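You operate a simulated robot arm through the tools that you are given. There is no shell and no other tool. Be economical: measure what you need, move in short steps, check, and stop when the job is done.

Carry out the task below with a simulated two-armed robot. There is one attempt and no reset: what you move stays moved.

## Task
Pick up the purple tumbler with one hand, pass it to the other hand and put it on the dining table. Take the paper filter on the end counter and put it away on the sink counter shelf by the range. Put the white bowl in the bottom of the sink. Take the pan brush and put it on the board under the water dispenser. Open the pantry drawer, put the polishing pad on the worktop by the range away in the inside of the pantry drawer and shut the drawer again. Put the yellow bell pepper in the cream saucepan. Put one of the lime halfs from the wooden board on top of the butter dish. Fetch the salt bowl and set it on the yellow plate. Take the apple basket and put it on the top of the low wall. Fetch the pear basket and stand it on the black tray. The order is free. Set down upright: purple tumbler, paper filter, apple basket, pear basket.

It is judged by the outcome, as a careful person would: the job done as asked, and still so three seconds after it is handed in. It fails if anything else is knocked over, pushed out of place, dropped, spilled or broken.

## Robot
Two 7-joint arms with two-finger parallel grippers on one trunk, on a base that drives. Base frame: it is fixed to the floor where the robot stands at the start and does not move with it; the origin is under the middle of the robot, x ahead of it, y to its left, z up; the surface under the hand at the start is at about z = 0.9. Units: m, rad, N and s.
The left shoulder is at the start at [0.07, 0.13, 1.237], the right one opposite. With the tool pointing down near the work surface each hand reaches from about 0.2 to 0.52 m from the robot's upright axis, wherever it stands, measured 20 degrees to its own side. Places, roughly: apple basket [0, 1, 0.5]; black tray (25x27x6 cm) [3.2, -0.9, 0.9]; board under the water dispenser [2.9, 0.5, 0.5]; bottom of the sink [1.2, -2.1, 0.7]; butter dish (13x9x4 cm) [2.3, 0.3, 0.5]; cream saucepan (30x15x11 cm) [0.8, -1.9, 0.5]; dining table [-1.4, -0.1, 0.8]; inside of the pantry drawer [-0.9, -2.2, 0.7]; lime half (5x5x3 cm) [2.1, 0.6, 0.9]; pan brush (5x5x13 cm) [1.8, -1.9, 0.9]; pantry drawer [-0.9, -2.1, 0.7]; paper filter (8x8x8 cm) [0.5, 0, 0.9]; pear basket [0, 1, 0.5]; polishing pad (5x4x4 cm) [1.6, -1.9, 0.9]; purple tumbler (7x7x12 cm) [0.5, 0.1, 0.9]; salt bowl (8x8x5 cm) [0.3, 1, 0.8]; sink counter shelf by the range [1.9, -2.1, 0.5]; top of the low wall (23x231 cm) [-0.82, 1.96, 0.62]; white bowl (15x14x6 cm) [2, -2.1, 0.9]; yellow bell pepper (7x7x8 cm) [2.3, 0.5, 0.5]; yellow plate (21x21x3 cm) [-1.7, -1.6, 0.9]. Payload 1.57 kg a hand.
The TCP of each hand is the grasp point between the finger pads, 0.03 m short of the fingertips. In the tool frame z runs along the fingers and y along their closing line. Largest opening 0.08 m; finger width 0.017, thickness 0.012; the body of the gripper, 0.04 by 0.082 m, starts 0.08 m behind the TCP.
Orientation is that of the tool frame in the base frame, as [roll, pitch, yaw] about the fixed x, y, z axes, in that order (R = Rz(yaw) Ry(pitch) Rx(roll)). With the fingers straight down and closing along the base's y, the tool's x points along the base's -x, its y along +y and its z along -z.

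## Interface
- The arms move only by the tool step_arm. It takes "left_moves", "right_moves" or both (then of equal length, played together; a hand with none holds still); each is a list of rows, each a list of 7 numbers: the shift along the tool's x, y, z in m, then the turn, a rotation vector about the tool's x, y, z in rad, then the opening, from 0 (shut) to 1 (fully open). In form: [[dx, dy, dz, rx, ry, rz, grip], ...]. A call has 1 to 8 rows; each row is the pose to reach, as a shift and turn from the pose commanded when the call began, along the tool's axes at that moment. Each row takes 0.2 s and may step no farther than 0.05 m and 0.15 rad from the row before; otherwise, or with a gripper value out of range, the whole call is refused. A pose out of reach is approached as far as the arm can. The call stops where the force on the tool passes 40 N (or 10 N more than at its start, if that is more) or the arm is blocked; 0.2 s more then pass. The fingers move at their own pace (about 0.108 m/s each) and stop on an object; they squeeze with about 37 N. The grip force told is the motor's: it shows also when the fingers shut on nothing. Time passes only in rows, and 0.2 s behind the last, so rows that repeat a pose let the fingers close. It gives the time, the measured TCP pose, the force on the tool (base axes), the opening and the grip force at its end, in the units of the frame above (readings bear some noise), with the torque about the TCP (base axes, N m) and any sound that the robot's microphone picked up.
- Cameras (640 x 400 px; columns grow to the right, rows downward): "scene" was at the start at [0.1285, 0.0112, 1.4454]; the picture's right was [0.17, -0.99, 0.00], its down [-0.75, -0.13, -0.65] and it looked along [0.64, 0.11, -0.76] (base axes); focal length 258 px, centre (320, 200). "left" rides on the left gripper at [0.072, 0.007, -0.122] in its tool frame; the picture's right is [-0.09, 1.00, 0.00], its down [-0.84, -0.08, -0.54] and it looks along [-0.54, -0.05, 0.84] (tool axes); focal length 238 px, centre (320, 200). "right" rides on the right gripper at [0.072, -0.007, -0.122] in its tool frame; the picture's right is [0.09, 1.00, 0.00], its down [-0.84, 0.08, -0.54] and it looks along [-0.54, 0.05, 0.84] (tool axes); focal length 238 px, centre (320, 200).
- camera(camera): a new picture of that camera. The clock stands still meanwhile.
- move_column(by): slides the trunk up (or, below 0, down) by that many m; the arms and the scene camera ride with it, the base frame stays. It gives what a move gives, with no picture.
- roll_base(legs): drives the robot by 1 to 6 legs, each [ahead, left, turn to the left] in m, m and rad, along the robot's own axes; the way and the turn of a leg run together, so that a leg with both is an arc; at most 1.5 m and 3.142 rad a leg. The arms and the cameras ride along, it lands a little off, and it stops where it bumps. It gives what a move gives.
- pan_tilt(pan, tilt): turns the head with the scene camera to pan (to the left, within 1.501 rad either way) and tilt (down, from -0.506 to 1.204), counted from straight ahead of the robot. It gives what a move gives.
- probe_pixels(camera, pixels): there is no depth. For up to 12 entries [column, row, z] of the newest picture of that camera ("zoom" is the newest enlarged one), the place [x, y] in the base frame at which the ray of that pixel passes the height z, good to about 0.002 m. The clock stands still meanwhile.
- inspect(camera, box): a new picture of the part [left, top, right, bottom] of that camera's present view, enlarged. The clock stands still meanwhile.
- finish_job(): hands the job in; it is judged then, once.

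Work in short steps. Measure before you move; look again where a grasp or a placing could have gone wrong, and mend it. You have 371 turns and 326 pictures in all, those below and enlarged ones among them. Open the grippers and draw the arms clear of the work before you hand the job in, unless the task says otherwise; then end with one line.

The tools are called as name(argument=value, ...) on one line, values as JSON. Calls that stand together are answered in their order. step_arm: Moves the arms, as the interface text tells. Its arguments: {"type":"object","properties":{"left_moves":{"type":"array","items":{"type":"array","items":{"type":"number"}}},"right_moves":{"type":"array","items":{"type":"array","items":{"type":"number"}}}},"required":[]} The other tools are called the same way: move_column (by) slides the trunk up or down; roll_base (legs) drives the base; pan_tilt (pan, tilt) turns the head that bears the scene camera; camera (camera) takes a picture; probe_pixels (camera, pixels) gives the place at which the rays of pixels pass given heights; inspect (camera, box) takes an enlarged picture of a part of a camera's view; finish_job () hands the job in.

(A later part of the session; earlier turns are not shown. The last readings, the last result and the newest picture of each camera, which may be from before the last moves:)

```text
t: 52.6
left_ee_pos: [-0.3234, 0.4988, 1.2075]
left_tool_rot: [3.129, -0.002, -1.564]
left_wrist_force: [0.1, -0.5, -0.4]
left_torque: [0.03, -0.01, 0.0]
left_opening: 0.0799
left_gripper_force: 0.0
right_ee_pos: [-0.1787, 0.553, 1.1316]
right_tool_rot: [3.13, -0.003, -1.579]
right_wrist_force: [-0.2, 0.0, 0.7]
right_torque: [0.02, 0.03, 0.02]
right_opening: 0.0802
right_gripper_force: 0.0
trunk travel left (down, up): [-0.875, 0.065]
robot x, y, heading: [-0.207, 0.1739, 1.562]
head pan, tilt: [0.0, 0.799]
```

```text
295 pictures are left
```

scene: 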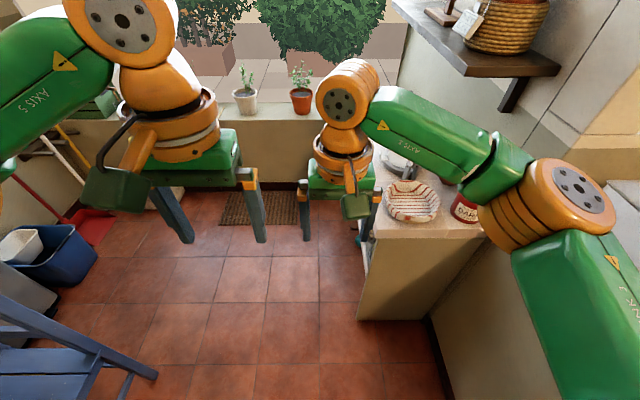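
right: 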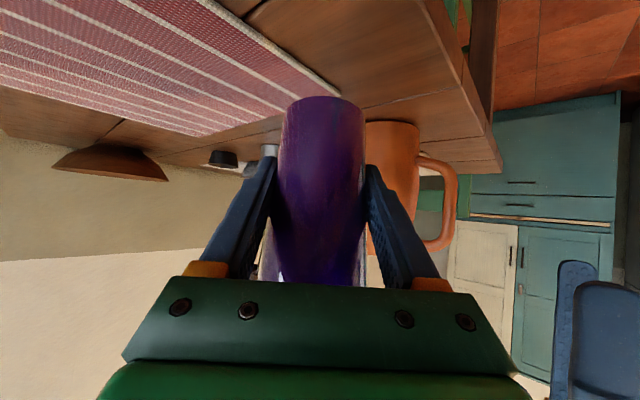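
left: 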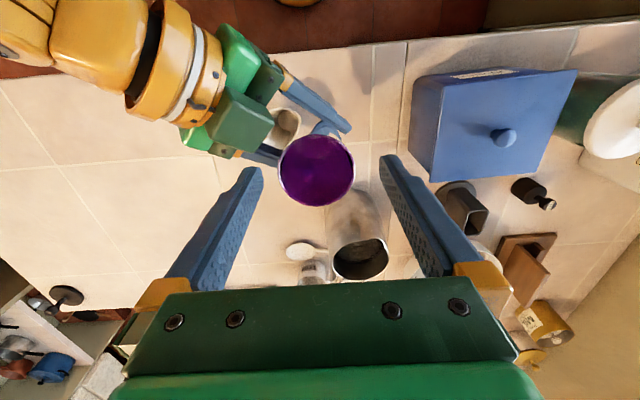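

The cabinet front seems to open toward -x at about (365,250). I check floor clearances, then go around to face it.

probe_pixels(camera="scene", pixels=[[158, 375, 0.4], [360, 320, 0.0], [375, 225, 0.82], [485, 232, 0.82], [90, 290, 0.0], [255, 225, 0.0], [270, 105, 0.62], [410, 200, 0.85], [150, 205, 0.0]])

pan_tilt(pan=0.9, tilt=0.7)

camera(camera="scene")

```text
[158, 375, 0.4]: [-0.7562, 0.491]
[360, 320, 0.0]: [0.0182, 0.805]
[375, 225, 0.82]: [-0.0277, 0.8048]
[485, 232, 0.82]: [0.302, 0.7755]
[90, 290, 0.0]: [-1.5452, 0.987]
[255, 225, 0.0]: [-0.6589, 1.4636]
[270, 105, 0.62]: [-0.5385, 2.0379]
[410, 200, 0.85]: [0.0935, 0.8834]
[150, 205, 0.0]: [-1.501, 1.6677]
```

```text
t: 53.8
left_ee_pos: [-0.3233, 0.4982, 1.207]
left_tool_rot: [3.129, -0.002, -1.565]
left_wrist_force: [0.7, 0.3, 0.1]
left_torque: [-0.01, 0.03, 0.0]
left_opening: 0.08
left_gripper_force: 0.2
right_ee_pos: [-0.1783, 0.5532, 1.132]
right_tool_rot: [3.13, 0.0, -1.58]
right_wrist_force: [-0.3, -0.6, 0.2]
right_torque: [0.0, 0.03, 0.0]
right_opening: 0.08
right_gripper_force: 0.0
trunk travel left (down, up): [-0.875, 0.065]
robot x, y, heading: [-0.2055, 0.1733, 1.561]
head pan, tilt: [0.901, 0.7]
```

```text
294 pictures are left
```

scene: 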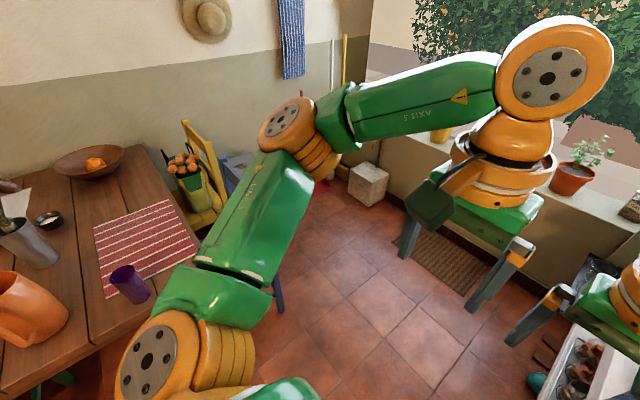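

The chair occupies x<-0.95, so there is a corridor. I shift left, go ahead alongside the cabinet, and turn to face +x.

roll_base(legs=[[0, 0.32, 0], [0.8, 0, 0], [0, 0.2, 0], [0, 0, -1.57]])

pan_tilt(pan=0, tilt=0.85)

camera(camera="scene")

```text
t: 64.6
left_ee_pos: [-0.4081, 1.1002, 1.2066]
left_tool_rot: [3.132, -0.001, -3.049]
left_wrist_force: [0.6, -0.7, -0.4]
left_torque: [-0.02, -0.01, -0.04]
left_opening: 0.0802
left_gripper_force: 0.1
right_ee_pos: [-0.3413, 0.9613, 1.1324]
right_tool_rot: [3.132, -0.001, -3.064]
right_wrist_force: [-0.9, 0.9, 0.7]
right_torque: [0.04, 0.0, 0.0]
right_opening: 0.0798
right_gripper_force: 0.0
trunk travel left (down, up): [-0.875, 0.065]
robot x, y, heading: [-0.7202, 0.9576, 0.077]
head pan, tilt: [0.901, 0.7]
```

```text
t: 65.8
left_ee_pos: [-0.4087, 1.1023, 1.2074]
left_tool_rot: [3.129, -0.002, -3.05]
left_wrist_force: [-0.2, -0.3, 0.3]
left_torque: [-0.01, -0.01, -0.02]
left_opening: 0.0801
left_gripper_force: 0.0
right_ee_pos: [-0.342, 0.9601, 1.1314]
right_tool_rot: [3.131, 0.0, -3.067]
right_wrist_force: [-0.3, -0.4, -0.3]
right_torque: [-0.01, -0.01, 0.02]
right_opening: 0.0801
right_gripper_force: 0.0
trunk travel left (down, up): [-0.875, 0.065]
robot x, y, heading: [-0.7243, 0.9568, 0.077]
head pan, tilt: [0.0, 0.85]
```

```text
293 pictures are left
```

scene: 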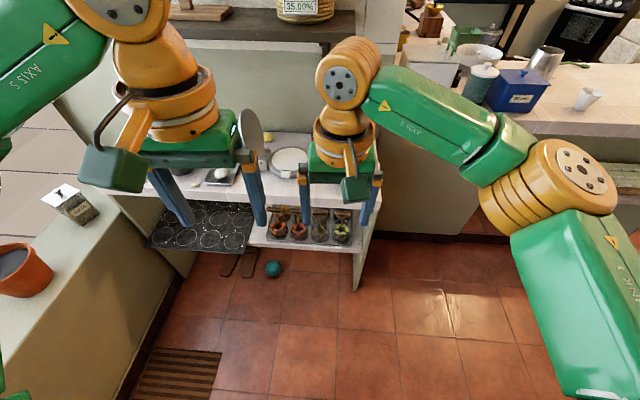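

Small baskets stand on the shelf at (280-345, 228). I lower the column and look closer.

move_column(by=-0.5)

pan_tilt(pan=0.1, tilt=0.5)

camera(camera="scene")

```text
refused: -0.5 is not a number from -0.4 to 0.4
```

```text
t: 66.6
left_ee_pos: [-0.4092, 1.1002, 1.2086]
left_tool_rot: [3.132, 0.0, -3.047]
left_wrist_force: [0.8, 0.3, -0.3]
left_torque: [0.02, 0.0, 0.01]
left_opening: 0.0798
left_gripper_force: 0.1
right_ee_pos: [-0.3419, 0.9616, 1.1308]
right_tool_rot: [3.13, 0.0, -3.065]
right_wrist_force: [0.4, 0.6, 0.6]
right_torque: [0.0, 0.03, -0.01]
right_opening: 0.0798
right_gripper_force: 0.0
trunk travel left (down, up): [-0.875, 0.065]
robot x, y, heading: [-0.7229, 0.953, 0.083]
head pan, tilt: [0.099, 0.499]
```

```text
292 pictures are left
```

scene: 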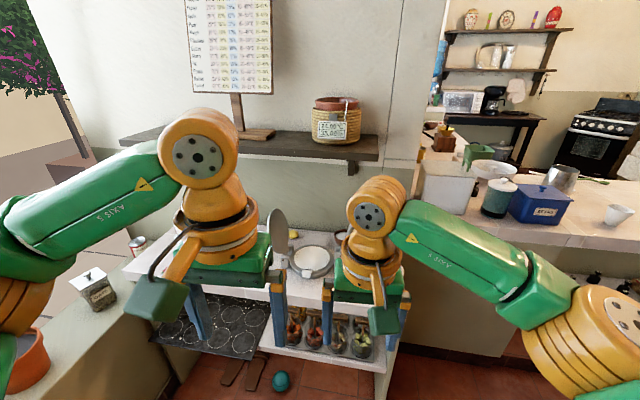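

Column moves are limited to 0.4. I lower in two moves and look again.

move_column(by=-0.4)

move_column(by=-0.15)

pan_tilt(pan=0, tilt=0.45)

camera(camera="scene")

```text
t: 70.5
left_ee_pos: [-0.4089, 1.0993, 0.8065]
left_tool_rot: [3.129, 0.001, -3.048]
left_wrist_force: [0.6, -0.3, 0.4]
left_torque: [-0.01, 0.0, 0.02]
left_opening: 0.0799
left_gripper_force: 0.0
right_ee_pos: [-0.3421, 0.9602, 0.7326]
right_tool_rot: [3.129, 0.001, -3.065]
right_wrist_force: [-0.6, -0.3, -0.2]
right_torque: [-0.03, -0.01, 0.0]
right_opening: 0.0799
right_gripper_force: 0.1
trunk travel left (down, up): [-0.475, 0.465]
robot x, y, heading: [-0.7229, 0.9561, 0.08]
head pan, tilt: [0.099, 0.499]
```

```text
t: 72.2
left_ee_pos: [-0.4083, 1.0997, 0.6575]
left_tool_rot: [3.128, -0.001, -3.048]
left_wrist_force: [-0.4, -0.1, 0.7]
left_torque: [-0.01, -0.04, -0.03]
left_opening: 0.08
left_gripper_force: 0.1
right_ee_pos: [-0.3423, 0.9603, 0.5816]
right_tool_rot: [3.128, 0.001, -3.064]
right_wrist_force: [-0.1, -0.8, -0.2]
right_torque: [0.01, -0.04, 0.01]
right_opening: 0.0799
right_gripper_force: 0.1
trunk travel left (down, up): [-0.325, 0.615]
robot x, y, heading: [-0.7239, 0.9598, 0.078]
head pan, tilt: [0.099, 0.499]
```

```text
t: 72.9
left_ee_pos: [-0.4092, 1.1011, 0.6576]
left_tool_rot: [3.131, -0.001, -3.05]
left_wrist_force: [0.0, -0.4, 0.1]
left_torque: [0.01, -0.03, -0.01]
left_opening: 0.0799
left_gripper_force: 0.0
right_ee_pos: [-0.3428, 0.9595, 0.5806]
right_tool_rot: [3.13, -0.002, -3.064]
right_wrist_force: [-0.6, 0.2, 0.2]
right_torque: [0.02, 0.02, 0.03]
right_opening: 0.0799
right_gripper_force: 0.1
trunk travel left (down, up): [-0.325, 0.615]
robot x, y, heading: [-0.7236, 0.9523, 0.083]
head pan, tilt: [0.0, 0.45]
```

```text
291 pictures are left
```

scene: 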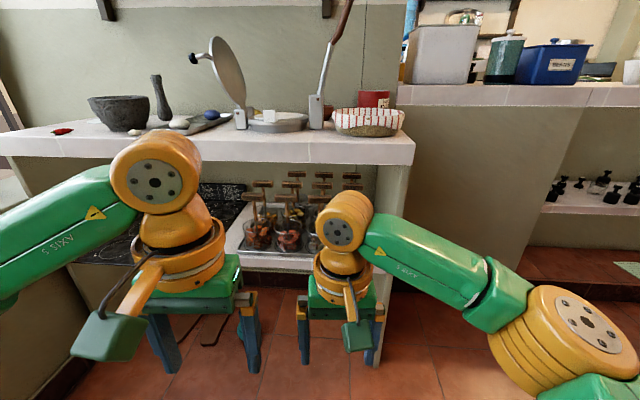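

I zoom into the row of small baskets on the shelf.

inspect(camera="scene", box=[220, 160, 390, 266])

inspect(camera="scene", box=[80, 60, 420, 170])

```text
3.76 times, centred on (305, 213) of scene
```

zoom: 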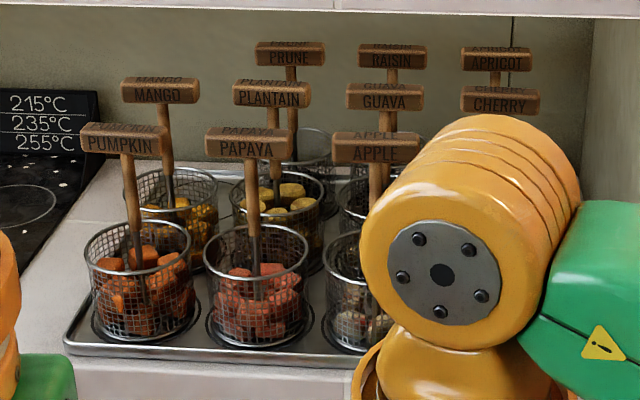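

```text
1.88 times, centred on (250, 115) of scene
```

zoom: 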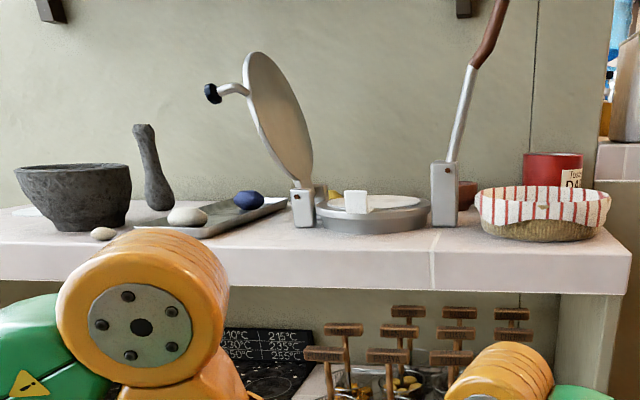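

It's a rack of baskets with T-handle labels; APPLE is at about (375,150) of the zoom. The right arm hides the rest, so I move it aside.

step_arm(right_moves=[[0.03, -0.04, 0, 0, 0, 0, 1], [0.06, -0.08, 0, 0, 0, 0, 1], [0.08, -0.12, 0, 0, 0, 0, 1], [0.08, -0.16, 0, 0, 0, 0, 1], [0.08, -0.2, 0, 0, 0, 0, 1]])

inspect(camera="scene", box=[220, 160, 430, 290])

```text
t: 74.1
left_ee_pos: [-0.4079, 1.1006, 0.6576]
left_tool_rot: [3.127, 0.0, -3.049]
left_wrist_force: [-0.7, -0.1, 0.5]
left_torque: [0.0, 0.02, -0.01]
left_opening: 0.0803
left_gripper_force: 0.0
right_ee_pos: [-0.4064, 0.752, 0.5804]
right_tool_rot: [3.129, 0.0, -3.064]
right_wrist_force: [0.6, 0.4, -0.2]
right_torque: [0.01, 0.03, 0.01]
right_opening: 0.0801
right_gripper_force: 0.2
trunk travel left (down, up): [-0.325, 0.615]
robot x, y, heading: [-0.7237, 0.9552, 0.076]
head pan, tilt: [0.0, 0.45]
```

```text
3.05 times, centred on (325, 225) of scene
```

zoom: 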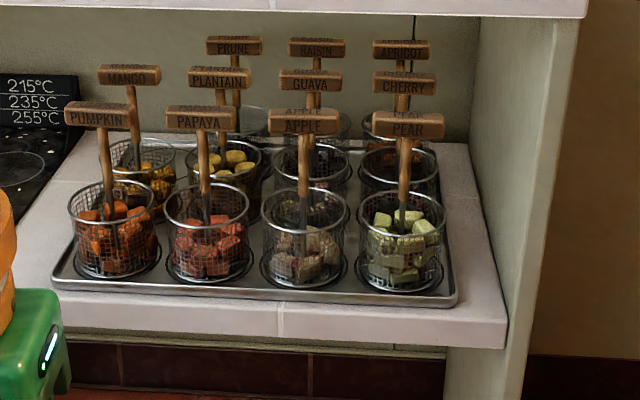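

APPLE and PEAR are the right two of the front row. I triangulate: probe here at several heights, then again from a raised camera.

probe_pixels(camera="zoom", pixels=[[303, 121, 0.55], [303, 121, 0.65], [408, 125, 0.55], [408, 125, 0.65], [507, 348, 0.4], [507, 348, 0.5], [303, 140, 0.55], [303, 140, 0.65], [404, 143, 0.55], [404, 143, 0.65], [303, 288, 0.4], [303, 288, 0.5]])

move_column(by=0.25)

inspect(camera="scene", box=[220, 200, 430, 330])

```text
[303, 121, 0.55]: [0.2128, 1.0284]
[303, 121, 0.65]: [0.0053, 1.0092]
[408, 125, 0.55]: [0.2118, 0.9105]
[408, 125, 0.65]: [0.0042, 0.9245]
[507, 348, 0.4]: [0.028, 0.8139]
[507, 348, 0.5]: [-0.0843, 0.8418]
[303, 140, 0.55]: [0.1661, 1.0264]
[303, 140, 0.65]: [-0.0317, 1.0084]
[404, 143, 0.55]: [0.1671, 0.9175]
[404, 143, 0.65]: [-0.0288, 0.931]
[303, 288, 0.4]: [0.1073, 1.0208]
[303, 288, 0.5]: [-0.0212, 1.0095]
```

```text
t: 76.7
left_ee_pos: [-0.4089, 1.099, 0.9077]
left_tool_rot: [3.13, -0.002, -3.05]
left_wrist_force: [1.3, -0.5, -0.6]
left_torque: [-0.01, -0.01, 0.02]
left_opening: 0.0799
left_gripper_force: 0.1
right_ee_pos: [-0.4075, 0.7543, 0.8311]
right_tool_rot: [3.129, -0.001, -3.065]
right_wrist_force: [0.0, 0.2, 0.0]
right_torque: [0.0, -0.01, -0.01]
right_opening: 0.0799
right_gripper_force: 0.0
trunk travel left (down, up): [-0.575, 0.365]
robot x, y, heading: [-0.7214, 0.9549, 0.072]
head pan, tilt: [0.0, 0.45]
```

```text
3.05 times, centred on (325, 265) of scene
```

zoom: 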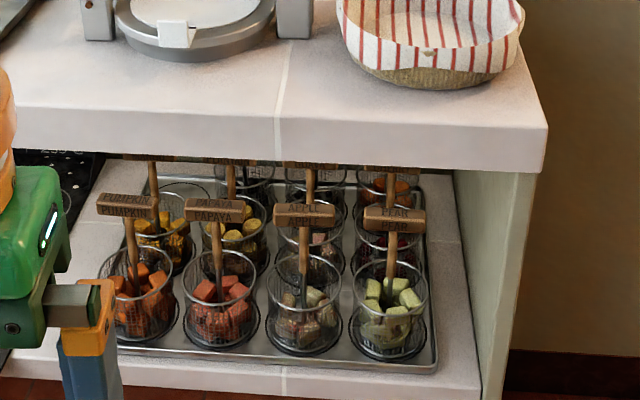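

probe_pixels(camera="zoom", pixels=[[303, 215, 0.55], [303, 215, 0.65], [394, 219, 0.55], [394, 219, 0.65], [483, 385, 0.4], [483, 385, 0.5], [546, 128, 0.82], [546, 175, 0.77], [540, 172, 0.75], [305, 355, 0.4], [305, 355, 0.5], [390, 358, 0.45]])

```text
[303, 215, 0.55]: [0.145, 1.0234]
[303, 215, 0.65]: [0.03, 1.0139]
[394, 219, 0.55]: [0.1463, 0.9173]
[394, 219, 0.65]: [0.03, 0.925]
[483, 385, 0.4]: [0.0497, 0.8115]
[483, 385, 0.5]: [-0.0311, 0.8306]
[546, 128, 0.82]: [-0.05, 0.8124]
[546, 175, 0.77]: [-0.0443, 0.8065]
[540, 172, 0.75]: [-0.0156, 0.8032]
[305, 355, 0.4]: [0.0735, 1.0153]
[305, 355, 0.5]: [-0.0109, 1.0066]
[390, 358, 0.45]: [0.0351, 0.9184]
```

Triangulated: the bars are at z≈0.622, apple (0.061,1.0155), pear (0.062,0.922); slab underside ≈0.775, slab front x≈-0.05. I square the base up and pitch the right hand forward to grip the stems under the bars.

roll_base(legs=[[0, 0, -0.075]])

step_arm(right_moves=[[-0.02, 0, 0, 0, -0.15, 0, 1], [-0.04, 0, 0, 0, -0.3, 0, 1], [-0.06, 0, 0, 0, -0.45, 0, 1], [-0.08, 0, 0, 0, -0.6, 0, 1], [-0.1, 0, 0, 0, -0.75, 0, 1], [-0.12, 0, 0, 0, -0.9, 0, 1], [-0.12, 0, 0, 0, -1.05, 0, 1], [-0.12, 0, 0, 0, -1.2, 0, 1]])

step_arm(right_moves=[[0, 0, 0, 0, -0.1, 0, 0.6], [0, 0, 0, 0, -0.1, 0, 0.6]])

camera(camera="scene")

```text
t: 77.5
left_ee_pos: [-0.3986, 1.0764, 0.9059]
left_tool_rot: [3.129, -0.001, -3.125]
left_wrist_force: [0.2, 0.1, -0.1]
left_torque: [-0.01, -0.01, -0.02]
left_opening: 0.08
left_gripper_force: 0.0
right_ee_pos: [-0.4218, 0.7313, 0.8307]
right_tool_rot: [3.131, -0.001, -3.138]
right_wrist_force: [0.7, -0.5, -0.3]
right_torque: [0.03, 0.01, 0.0]
right_opening: 0.0799
right_gripper_force: 0.1
trunk travel left (down, up): [-0.575, 0.365]
robot x, y, heading: [-0.726, 0.9578, -0.003]
head pan, tilt: [0.0, 0.45]
```

```text
t: 79.3
left_ee_pos: [-0.3975, 1.0762, 0.9071]
left_tool_rot: [3.129, -0.001, -3.124]
left_wrist_force: [0.2, 0.7, -0.9]
left_torque: [0.01, 0.02, -0.02]
left_opening: 0.0799
left_gripper_force: 0.0
right_ee_pos: [-0.2922, 0.7322, 0.8311]
right_tool_rot: [3.109, 1.184, 3.131]
right_wrist_force: [-0.7, -1.5, -0.4]
right_torque: [-0.01, 0.01, 0.0]
right_opening: 0.0799
right_gripper_force: 0.1
right hand out of reach, approached as far as the arm can: row 8
trunk travel left (down, up): [-0.575, 0.365]
robot x, y, heading: [-0.7198, 0.9548, 0.003]
head pan, tilt: [0.0, 0.45]
```

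```text
t: 79.9
left_ee_pos: [-0.3979, 1.0766, 0.9075]
left_tool_rot: [3.131, -0.002, -3.125]
left_wrist_force: [0.2, 0.0, -0.6]
left_torque: [0.01, 0.01, -0.02]
left_opening: 0.0799
left_gripper_force: 0.1
right_ee_pos: [-0.2932, 0.7319, 0.8305]
right_tool_rot: [3.112, 1.18, 3.132]
right_wrist_force: [0.2, 0.2, 0.6]
right_torque: [-0.01, -0.03, 0.0]
right_opening: 0.0482
right_gripper_force: 0.0
right hand out of reach, approached as far as the arm can: row 1, 2
trunk travel left (down, up): [-0.575, 0.365]
robot x, y, heading: [-0.723, 0.9541, 0.0]
head pan, tilt: [0.0, 0.45]
```

```text
286 pictures are left
```

scene: 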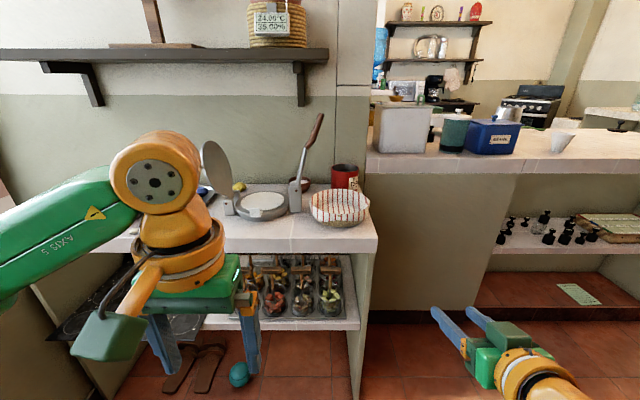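

The right hand reached pitch 1.18, good enough. I shift base left, lower the column, tuck the left hand back a little, and check alignment.

step_arm(left_moves=[[0.04, 0.03, 0, 0, 0, 0, 1], [0.08, 0.05, 0, 0, 0, 0, 1]])

roll_base(legs=[[0, 0.2835, 0], [0.1, 0, 0]])

move_column(by=-0.2325)

camera(camera="right")

camera(camera="scene")

```text
t: 80.5
left_ee_pos: [-0.4803, 1.1255, 0.9074]
left_tool_rot: [3.129, -0.001, -3.123]
left_wrist_force: [0.0, -0.1, 0.6]
left_torque: [-0.02, -0.04, 0.01]
left_opening: 0.0799
left_gripper_force: 0.1
right_ee_pos: [-0.2941, 0.7328, 0.8317]
right_tool_rot: [3.114, 1.182, 3.132]
right_wrist_force: [0.0, 0.4, -0.3]
right_torque: [-0.01, 0.0, -0.02]
right_opening: 0.0482
right_gripper_force: 0.1
trunk travel left (down, up): [-0.575, 0.365]
robot x, y, heading: [-0.7227, 0.9531, -0.0]
head pan, tilt: [0.0, 0.45]
```

```text
t: 83.3
left_ee_pos: [-0.3777, 1.4218, 0.9066]
left_tool_rot: [3.128, 0.0, -3.121]
left_wrist_force: [0.7, 0.2, -1.0]
left_torque: [-0.02, 0.02, 0.01]
left_opening: 0.08
left_gripper_force: 0.1
right_ee_pos: [-0.1893, 1.03, 0.83]
right_tool_rot: [3.113, 1.179, 3.131]
right_wrist_force: [0.2, 0.1, 0.2]
right_torque: [0.01, 0.0, 0.03]
right_opening: 0.0478
right_gripper_force: 0.1
trunk travel left (down, up): [-0.575, 0.365]
robot x, y, heading: [-0.6217, 1.2552, 0.004]
head pan, tilt: [0.0, 0.45]
```

```text
t: 85.8
left_ee_pos: [-0.3765, 1.4207, 0.6733]
left_tool_rot: [3.129, 0.001, -3.123]
left_wrist_force: [-0.3, 0.1, 0.2]
left_torque: [-0.02, 0.02, 0.01]
left_opening: 0.08
left_gripper_force: 0.0
right_ee_pos: [-0.1912, 1.0299, 0.5981]
right_tool_rot: [3.113, 1.18, 3.132]
right_wrist_force: [0.2, -0.2, -0.8]
right_torque: [-0.01, 0.05, -0.01]
right_opening: 0.0479
right_gripper_force: 0.1
trunk travel left (down, up): [-0.342, 0.597]
robot x, y, heading: [-0.621, 1.2519, 0.003]
head pan, tilt: [0.0, 0.45]
```

```text
285 pictures are left
```

right: 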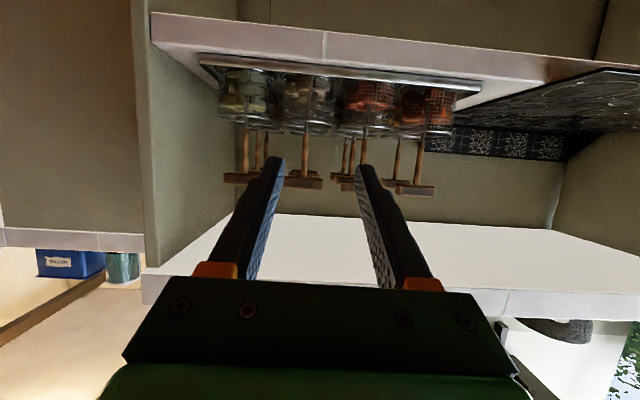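

```text
284 pictures are left
```

scene: 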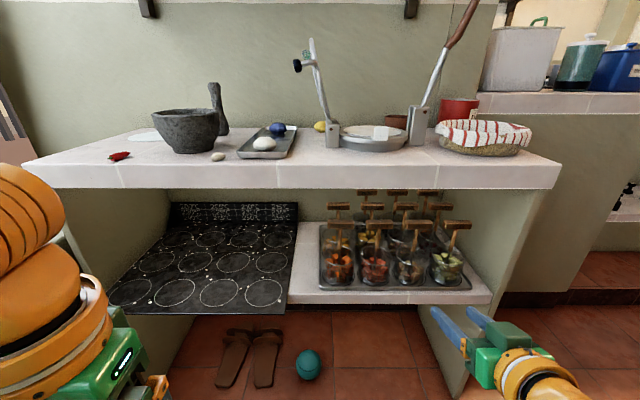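

I verify consistency by probing the fingers and the apple bar (412,224) in this scene view.

inspect(camera="scene", box=[360, 180, 540, 380])

probe_pixels(camera="scene", pixels=[[457, 325, 0.598], [457, 325, 0.55], [415, 224, 0.622], [458, 225, 0.622], [560, 163, 0.82], [560, 186, 0.775]])

probe_pixels(camera="right", pixels=[[303, 174, 0.61], [303, 184, 0.622], [240, 178, 0.622], [303, 150, 0.59], [240, 150, 0.59]])

```text
2.00 times, centred on (450, 280) of scene
```

zoom: 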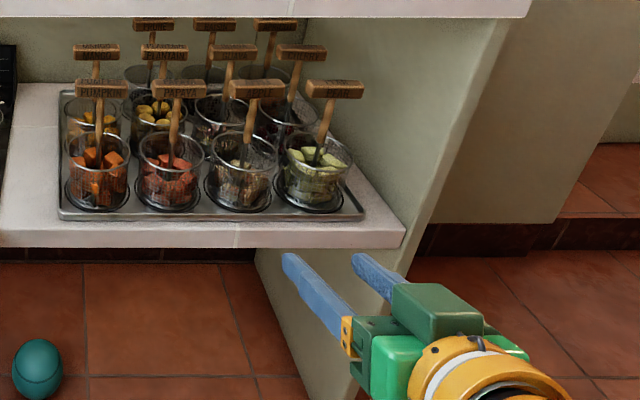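

```text
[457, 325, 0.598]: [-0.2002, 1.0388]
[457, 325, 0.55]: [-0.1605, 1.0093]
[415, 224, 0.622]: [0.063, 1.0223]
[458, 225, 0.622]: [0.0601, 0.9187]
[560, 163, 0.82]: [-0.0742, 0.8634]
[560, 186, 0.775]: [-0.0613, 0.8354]
```

```text
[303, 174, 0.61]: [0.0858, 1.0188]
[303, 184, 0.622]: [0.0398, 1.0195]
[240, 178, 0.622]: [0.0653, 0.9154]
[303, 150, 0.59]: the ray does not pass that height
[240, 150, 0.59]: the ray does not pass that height
```

Both views agree: apple bar (0.062,1.019), pear (0.061,0.919). I drive ahead 0.15 and then read the pose for the final arm reach.

roll_base(legs=[[0.15, -0.01, 0]])

camera(camera="right")

```text
t: 87.2
left_ee_pos: [-0.2221, 1.4121, 0.6741]
left_tool_rot: [3.129, -0.003, -3.123]
left_wrist_force: [0.0, 0.2, -0.2]
left_torque: [0.02, 0.03, 0.01]
left_opening: 0.0801
left_gripper_force: 0.1
right_ee_pos: [-0.0361, 1.0204, 0.5989]
right_tool_rot: [3.114, 1.18, 3.133]
right_wrist_force: [-0.1, 0.4, 0.3]
right_torque: [0.0, 0.03, -0.02]
right_opening: 0.0479
right_gripper_force: 0.0
trunk travel left (down, up): [-0.342, 0.597]
robot x, y, heading: [-0.4692, 1.2465, -0.001]
head pan, tilt: [0.0, 0.45]
```

```text
282 pictures are left
```

right: 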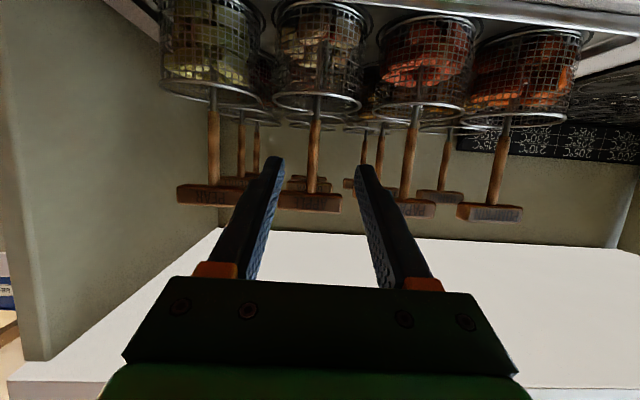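

The apple stem (col 315) is centred between the fingertips, which pass below the bar. I reach forward 0.098 horizontally, then close.

step_arm(right_moves=[[-0.008, -0.001, 0.031, 0, 0, 0, 0.6], [-0.02, -0.001, 0.062, 0, 0, 0, 0.6], [-0.0307, -0.001, 0.0933, 0, 0, 0, 0.6]])

camera(camera="right")

```text
t: 88.0
left_ee_pos: [-0.2233, 1.4122, 0.674]
left_tool_rot: [3.132, -0.001, -3.123]
left_wrist_force: [0.0, 0.2, 0.0]
left_torque: [-0.01, 0.03, 0.01]
left_opening: 0.0799
left_gripper_force: 0.1
right_ee_pos: [0.0618, 1.0221, 0.5892]
right_tool_rot: [3.116, 1.18, 3.135]
right_wrist_force: [0.0, -0.5, 0.9]
right_torque: [-0.01, 0.01, 0.03]
right_opening: 0.0482
right_gripper_force: 0.1
trunk travel left (down, up): [-0.342, 0.597]
robot x, y, heading: [-0.4658, 1.2444, 0.007]
head pan, tilt: [0.0, 0.45]
```

```text
281 pictures are left
```

right: 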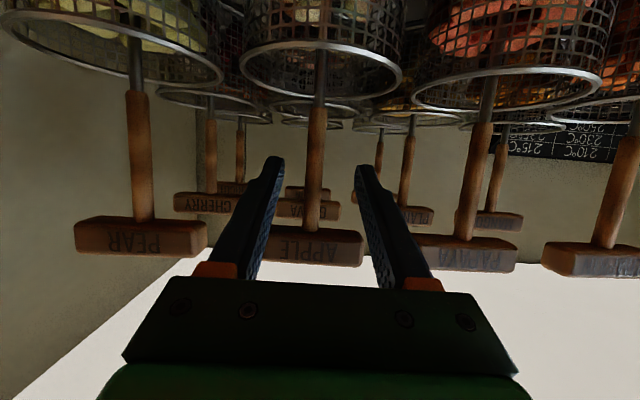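

The stem is between the fingers just under the APPLE bar. I close the grip.

step_arm(right_moves=[[0, 0, 0, 0, 0, 0, 0.2], [0, 0, 0, 0, 0, 0, 0], [0, 0, 0, 0, 0, 0, 0]])

step_arm(right_moves=[[-0.0092, 0, -0.004, 0, 0, 0, 0], [-0.0185, 0, -0.0076, 0, 0, 0, 0], [-0.0277, 0, -0.0114, 0, 0, 0, 0], [-0.037, 0, -0.0152, 0, 0, 0, 0]])

camera(camera="scene")

```text
t: 88.8
left_ee_pos: [-0.2225, 1.4128, 0.6751]
left_tool_rot: [3.128, -0.002, -3.122]
left_wrist_force: [0.2, 0.3, 0.2]
left_torque: [-0.02, -0.02, 0.0]
left_opening: 0.0801
left_gripper_force: 0.0
right_ee_pos: [0.0616, 1.0211, 0.589]
right_tool_rot: [3.111, 1.179, 3.133]
right_wrist_force: [-0.8, 0.4, 0.0]
right_torque: [-0.01, -0.02, 0.0]
right_opening: 0.0097
right_gripper_force: 27.8
trunk travel left (down, up): [-0.342, 0.597]
robot x, y, heading: [-0.465, 1.2434, 0.005]
head pan, tilt: [0.0, 0.45]
```

```text
t: 89.8
left_ee_pos: [-0.2224, 1.4117, 0.6734]
left_tool_rot: [3.13, -0.002, -3.121]
left_wrist_force: [-0.2, 0.3, 0.0]
left_torque: [0.0, 0.03, 0.01]
left_opening: 0.08
left_gripper_force: 0.2
right_ee_pos: [0.0615, 1.0202, 0.6308]
right_tool_rot: [3.113, 1.178, 3.133]
right_wrist_force: [-0.2, -0.4, -3.3]
right_torque: [0.0, -0.03, -0.02]
right_opening: 0.0096
right_gripper_force: 27.9
trunk travel left (down, up): [-0.342, 0.597]
robot x, y, heading: [-0.4652, 1.2449, -0.002]
head pan, tilt: [0.0, 0.45]
```

```text
280 pictures are left
```

scene: 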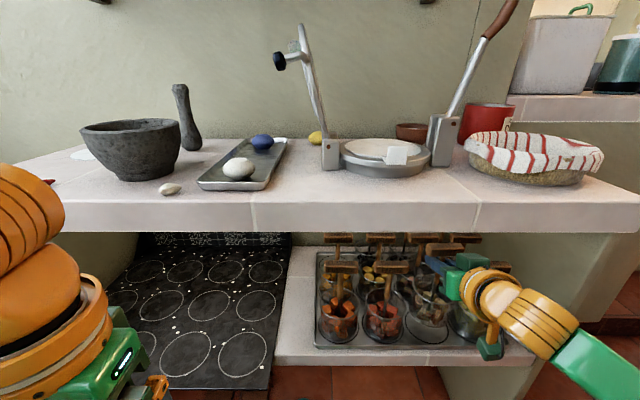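

Apple basket is held (3.3 N) and lifted. I back straight out, raise the column, and turn to the low wall.

roll_base(legs=[[-0.32, 0, 0]])

move_column(by=0.3)

roll_base(legs=[[0, -0.15, 0], [0, 0, 1.57]])

pan_tilt(pan=0, tilt=0.65)

camera(camera="scene")

```text
t: 91.9
left_ee_pos: [-0.5408, 1.4109, 0.6743]
left_tool_rot: [3.13, -0.001, -3.127]
left_wrist_force: [0.7, -0.2, 0.1]
left_torque: [0.03, 0.01, -0.01]
left_opening: 0.0798
left_gripper_force: 0.2
right_ee_pos: [-0.2597, 1.0171, 0.6308]
right_tool_rot: [3.112, 1.178, 3.128]
right_wrist_force: [-0.2, 0.4, -3.5]
right_torque: [-0.01, 0.01, -0.02]
right_opening: 0.0099
right_gripper_force: 27.4
trunk travel left (down, up): [-0.342, 0.597]
robot x, y, heading: [-0.786, 1.2443, 0.004]
head pan, tilt: [0.0, 0.45]
```

```text
t: 94.9
left_ee_pos: [-0.5404, 1.4118, 0.9743]
left_tool_rot: [3.13, -0.001, -3.128]
left_wrist_force: [0.1, 0.0, 0.1]
left_torque: [0.03, -0.02, 0.01]
left_opening: 0.0801
left_gripper_force: 0.2
right_ee_pos: [-0.2587, 1.0179, 0.9313]
right_tool_rot: [3.112, 1.178, 3.128]
right_wrist_force: [0.8, -0.7, -2.4]
right_torque: [0.01, -0.03, 0.01]
right_opening: 0.0097
right_gripper_force: 28.1
trunk travel left (down, up): [-0.642, 0.298]
robot x, y, heading: [-0.7871, 1.2431, 0.002]
head pan, tilt: [0.0, 0.45]
```

```text
t: 100.0
left_ee_pos: [-0.9439, 1.3428, 0.9747]
left_tool_rot: [3.13, -0.002, -1.591]
left_wrist_force: [0.2, 0.6, -0.5]
left_torque: [0.04, 0.01, 0.03]
left_opening: 0.08
left_gripper_force: 0.0
right_ee_pos: [-0.5416, 1.6109, 0.9317]
right_tool_rot: [3.113, 1.177, -1.62]
right_wrist_force: [0.2, -0.3, -3.3]
right_torque: [0.02, 0.0, 0.03]
right_opening: 0.0097
right_gripper_force: 27.6
trunk travel left (down, up): [-0.642, 0.298]
robot x, y, heading: [-0.7831, 1.0923, 1.535]
head pan, tilt: [0.0, 0.45]
```

```text
t: 100.8
left_ee_pos: [-0.9438, 1.343, 0.9739]
left_tool_rot: [3.129, -0.003, -1.592]
left_wrist_force: [0.3, 0.5, 0.6]
left_torque: [-0.01, 0.01, 0.02]
left_opening: 0.0799
left_gripper_force: 0.2
right_ee_pos: [-0.5421, 1.6118, 0.9305]
right_tool_rot: [3.111, 1.177, -1.62]
right_wrist_force: [0.0, 0.0, -2.9]
right_torque: [-0.01, -0.01, -0.02]
right_opening: 0.0096
right_gripper_force: 27.8
trunk travel left (down, up): [-0.642, 0.298]
robot x, y, heading: [-0.7852, 1.0937, 1.538]
head pan, tilt: [0.0, 0.649]
```

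```text
279 pictures are left
```

scene: 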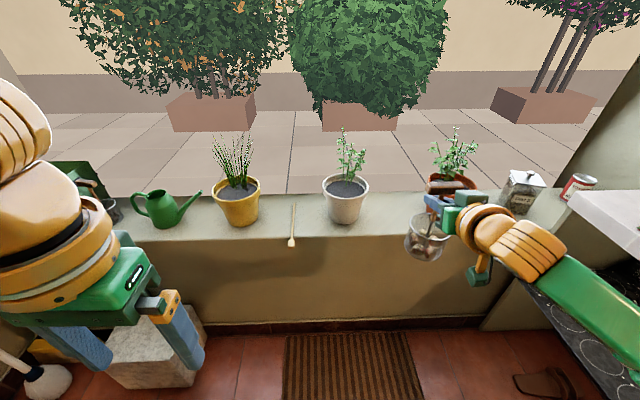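

Free wall top lies between the white pot (345,205) and the red pot (450,185). I measure.

probe_pixels(camera="scene", pixels=[[370, 237, 0.62], [385, 195, 0.62], [345, 223, 0.62], [369, 210, 0.62], [322, 210, 0.62], [292, 247, 0.62], [292, 207, 0.62], [260, 213, 0.62], [422, 205, 0.62], [432, 190, 0.8]])

inspect(camera="scene", box=[260, 130, 500, 280])

```text
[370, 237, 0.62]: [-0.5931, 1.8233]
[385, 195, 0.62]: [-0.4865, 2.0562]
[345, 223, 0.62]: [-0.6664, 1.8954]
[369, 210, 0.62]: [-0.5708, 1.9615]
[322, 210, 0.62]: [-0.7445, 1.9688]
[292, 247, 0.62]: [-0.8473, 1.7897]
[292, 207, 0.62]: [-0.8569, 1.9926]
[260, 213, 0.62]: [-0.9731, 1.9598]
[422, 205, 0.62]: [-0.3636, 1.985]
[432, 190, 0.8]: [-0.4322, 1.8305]
```

```text
2.67 times, centred on (380, 205) of scene
```

zoom: 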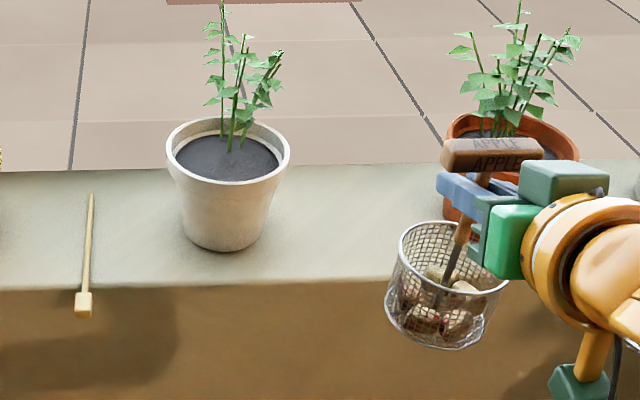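

The gap between the pot rims spans x≈-0.575 to -0.375; I aim for (-0.475, 1.915). I drive there and lower the column most of the way.

roll_base(legs=[[0, -0.057, 0], [0.305, 0, 0]])

move_column(by=-0.16)

pan_tilt(pan=-0.3, tilt=0.65)

camera(camera="scene")

camera(camera="right")

```text
t: 103.4
left_ee_pos: [-0.8714, 1.6497, 0.9738]
left_tool_rot: [3.13, -0.003, -1.603]
left_wrist_force: [-0.7, -0.1, -0.1]
left_torque: [0.03, 0.0, 0.01]
left_opening: 0.0801
left_gripper_force: 0.1
right_ee_pos: [-0.4655, 1.9139, 0.9308]
right_tool_rot: [3.112, 1.179, -1.631]
right_wrist_force: [-0.5, -0.5, -2.4]
right_torque: [-0.01, -0.02, -0.02]
right_opening: 0.0094
right_gripper_force: 27.6
trunk travel left (down, up): [-0.642, 0.298]
robot x, y, heading: [-0.7148, 1.3978, 1.52]
head pan, tilt: [0.0, 0.649]
```

```text
t: 105.2
left_ee_pos: [-0.8713, 1.6495, 0.8128]
left_tool_rot: [3.129, -0.002, -1.603]
left_wrist_force: [-0.2, 0.1, 0.1]
left_torque: [-0.02, 0.01, 0.01]
left_opening: 0.0801
left_gripper_force: 0.1
right_ee_pos: [-0.4658, 1.9138, 0.772]
right_tool_rot: [3.112, 1.178, -1.629]
right_wrist_force: [0.5, -0.9, -3.9]
right_torque: [-0.04, -0.02, 0.0]
right_opening: 0.0096
right_gripper_force: 27.8
trunk travel left (down, up): [-0.482, 0.458]
robot x, y, heading: [-0.7133, 1.3994, 1.526]
head pan, tilt: [0.0, 0.649]
```

```text
t: 106.0
left_ee_pos: [-0.8719, 1.6499, 0.8145]
left_tool_rot: [3.13, -0.002, -1.602]
left_wrist_force: [-0.3, -0.7, -0.1]
left_torque: [-0.02, -0.05, -0.03]
left_opening: 0.0799
left_gripper_force: 0.0
right_ee_pos: [-0.4654, 1.9137, 0.7714]
right_tool_rot: [3.111, 1.178, -1.63]
right_wrist_force: [-0.7, -0.3, -3.5]
right_torque: [0.0, -0.01, 0.0]
right_opening: 0.0096
right_gripper_force: 27.5
trunk travel left (down, up): [-0.482, 0.458]
robot x, y, heading: [-0.7167, 1.3996, 1.524]
head pan, tilt: [-0.3, 0.649]
```

```text
277 pictures are left
```

scene: 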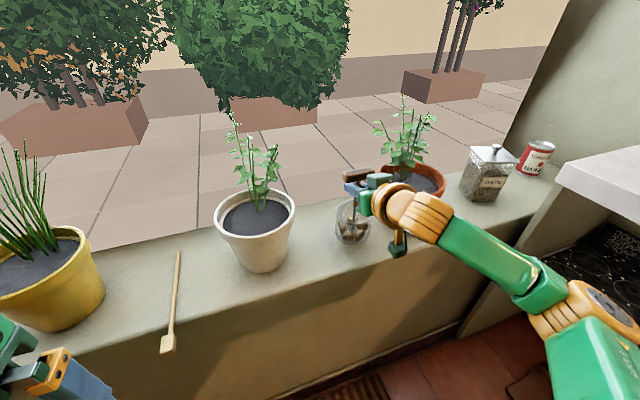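

```text
276 pictures are left
```

right: 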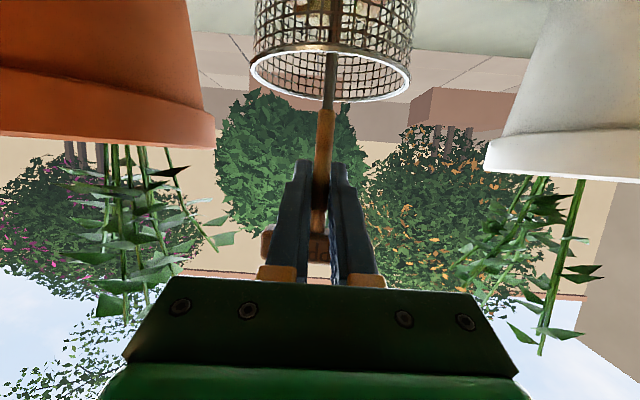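

The basket hangs over clear wall top between the pots. I lower until contact.

step_arm(right_moves=[[0.0185, 0, 0.0076, 0, 0, 0, 0], [0.0231, 0, 0.0095, 0, 0, 0, 0], [0.0268, 0, 0.011, 0, 0, 0, 0], [0.0305, 0, 0.0125, 0, 0, 0, 0], [0.0342, 0, 0.014, 0, 0, 0, 0], [0.0379, 0, 0.0156, 0, 0, 0, 0], [0.0407, 0, 0.0167, 0, 0, 0, 0], [0.0435, 0, 0.0179, 0, 0, 0, 0]])

camera(camera="scene")

```text
t: 107.8
left_ee_pos: [-0.8747, 1.6451, 0.8148]
left_tool_rot: [3.135, 0.008, -1.604]
left_wrist_force: [-0.1, 0.1, 0.0]
left_torque: [0.02, 0.03, 0.02]
left_opening: 0.0798
left_gripper_force: 0.1
right_ee_pos: [-0.4676, 1.9106, 0.7296]
right_tool_rot: [3.121, 1.187, -1.619]
right_wrist_force: [-1.9, 2.1, 30.0]
right_torque: [0.01, -0.09, 0.02]
right_opening: 0.0098
right_gripper_force: 28.3
trunk travel left (down, up): [-0.482, 0.458]
robot x, y, heading: [-0.7167, 1.399, 1.524]
head pan, tilt: [-0.3, 0.649]
```

```text
275 pictures are left
```

scene: 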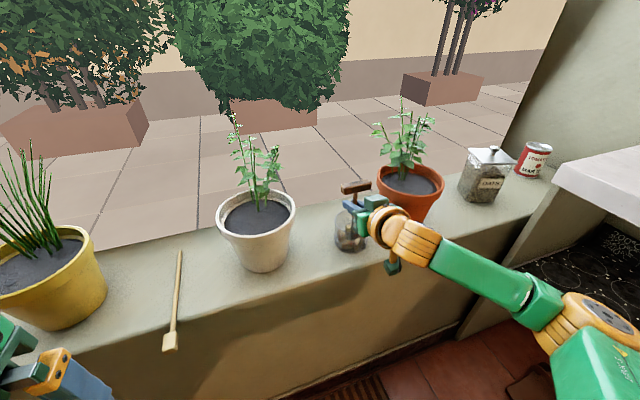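

Contact (30 N up). I relieve slightly, open, and retreat horizontally so the fingers stay under the bar.

step_arm(right_moves=[[-0.004, 0, -0.0016, 0, 0, 0, 0], [-0.004, 0, -0.0016, 0, 0, 0, 0.6], [-0.004, 0, -0.0016, 0, 0, 0, 0.6], [0.008, 0, -0.03, 0, 0, 0, 0.6], [0.02, 0, -0.06, 0, 0, 0, 0.6], [0.032, 0, -0.09, 0, 0, 0, 0.6]])

camera(camera="scene")

```text
t: 109.2
left_ee_pos: [-0.8715, 1.6496, 0.8138]
left_tool_rot: [3.128, 0.0, -1.602]
left_wrist_force: [0.9, -0.7, -0.4]
left_torque: [0.03, 0.0, 0.01]
left_opening: 0.0801
left_gripper_force: 0.1
right_ee_pos: [-0.4688, 1.8176, 0.73]
right_tool_rot: [3.115, 1.181, -1.628]
right_wrist_force: [0.8, 0.6, -0.1]
right_torque: [-0.01, 0.02, 0.01]
right_opening: 0.048
right_gripper_force: 0.0
trunk travel left (down, up): [-0.482, 0.458]
robot x, y, heading: [-0.7167, 1.3978, 1.524]
head pan, tilt: [-0.3, 0.649]
```

```text
274 pictures are left
```

scene: 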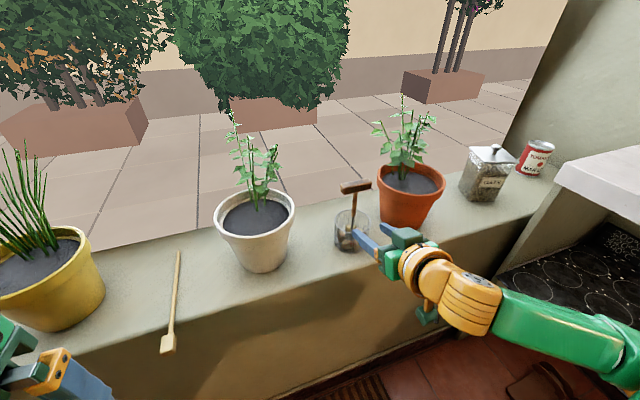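

Apple basket is placed and upright. Now I go back to the cabinet to look at the salt bowl from above.

roll_base(legs=[[-0.35, 0, 0], [0, 0, -1.524], [0.2, 0, 0]])

move_column(by=0.38)

pan_tilt(pan=0, tilt=0.75)

camera(camera="scene")

```text
t: 116.5
left_ee_pos: [-0.2818, 1.2077, 0.814]
left_tool_rot: [3.13, -0.001, 3.14]
left_wrist_force: [0.0, 0.8, -0.4]
left_torque: [0.0, -0.01, 0.0]
left_opening: 0.08
left_gripper_force: 0.0
right_ee_pos: [-0.0998, 0.8099, 0.7291]
right_tool_rot: [3.114, 1.179, 3.114]
right_wrist_force: [-1.3, -0.4, -0.1]
right_torque: [0.0, 0.02, -0.02]
right_opening: 0.0479
right_gripper_force: 0.0
trunk travel left (down, up): [-0.482, 0.458]
robot x, y, heading: [-0.5303, 1.0455, -0.016]
head pan, tilt: [-0.3, 0.649]
```

```text
t: 120.2
left_ee_pos: [-0.2808, 1.206, 1.1938]
left_tool_rot: [3.131, -0.002, 3.141]
left_wrist_force: [0.3, -0.4, 0.1]
left_torque: [0.0, 0.01, 0.02]
left_opening: 0.0799
left_gripper_force: 0.0
right_ee_pos: [-0.0994, 0.8102, 1.1079]
right_tool_rot: [3.113, 1.18, 3.114]
right_wrist_force: [0.0, 0.0, -0.7]
right_torque: [0.0, -0.02, 0.02]
right_opening: 0.048
right_gripper_force: 0.0
trunk travel left (down, up): [-0.862, 0.078]
robot x, y, heading: [-0.5273, 1.0427, -0.015]
head pan, tilt: [-0.3, 0.649]
```

```text
t: 121.0
left_ee_pos: [-0.281, 1.2063, 1.1952]
left_tool_rot: [3.132, -0.001, 3.141]
left_wrist_force: [0.3, -0.1, -0.9]
left_torque: [0.0, 0.0, 0.0]
left_opening: 0.0799
left_gripper_force: 0.0
right_ee_pos: [-0.0983, 0.8109, 1.1082]
right_tool_rot: [3.114, 1.179, 3.114]
right_wrist_force: [-0.2, 1.0, 1.2]
right_torque: [0.01, -0.02, -0.04]
right_opening: 0.0479
right_gripper_force: 0.0
trunk travel left (down, up): [-0.862, 0.078]
robot x, y, heading: [-0.5265, 1.0431, -0.014]
head pan, tilt: [0.0, 0.75]
```

```text
273 pictures are left
```

scene: 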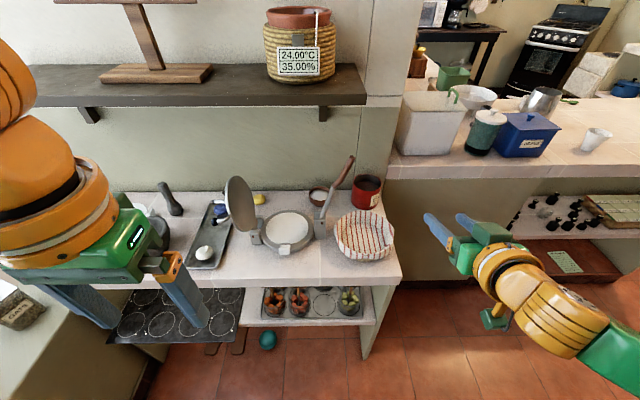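

The salt bowl is at (318,196), behind the press and near the wall, under the hanging shelf. I zoom and measure.

inspect(camera="scene", box=[200, 130, 420, 290])

probe_pixels(camera="scene", pixels=[[318, 193, 0.87], [318, 203, 0.82], [290, 240, 0.82], [365, 245, 0.82], [367, 195, 0.82], [340, 285, 0.82], [330, 187, 0.87], [306, 190, 0.87], [365, 105, 1.25], [365, 105, 1.35], [350, 160, 1.05]])

```text
2.50 times, centred on (310, 210) of scene
```

zoom: 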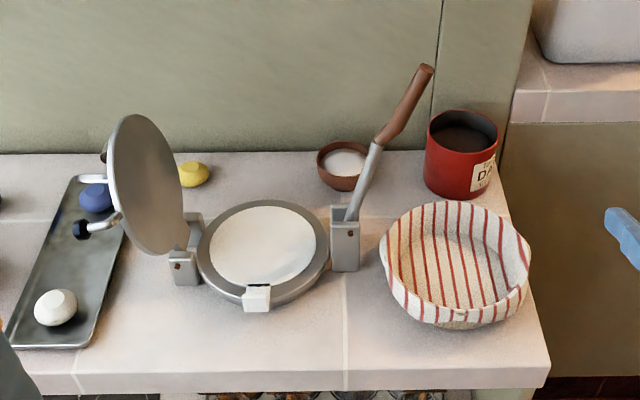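

```text
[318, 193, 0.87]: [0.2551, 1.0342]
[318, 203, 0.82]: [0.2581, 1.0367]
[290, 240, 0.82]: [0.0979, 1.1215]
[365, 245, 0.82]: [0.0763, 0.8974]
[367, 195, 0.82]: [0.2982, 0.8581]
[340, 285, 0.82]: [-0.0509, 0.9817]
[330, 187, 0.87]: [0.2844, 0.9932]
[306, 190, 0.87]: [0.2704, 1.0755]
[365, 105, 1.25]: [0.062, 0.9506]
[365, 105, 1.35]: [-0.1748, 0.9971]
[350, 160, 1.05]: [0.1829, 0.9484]
```

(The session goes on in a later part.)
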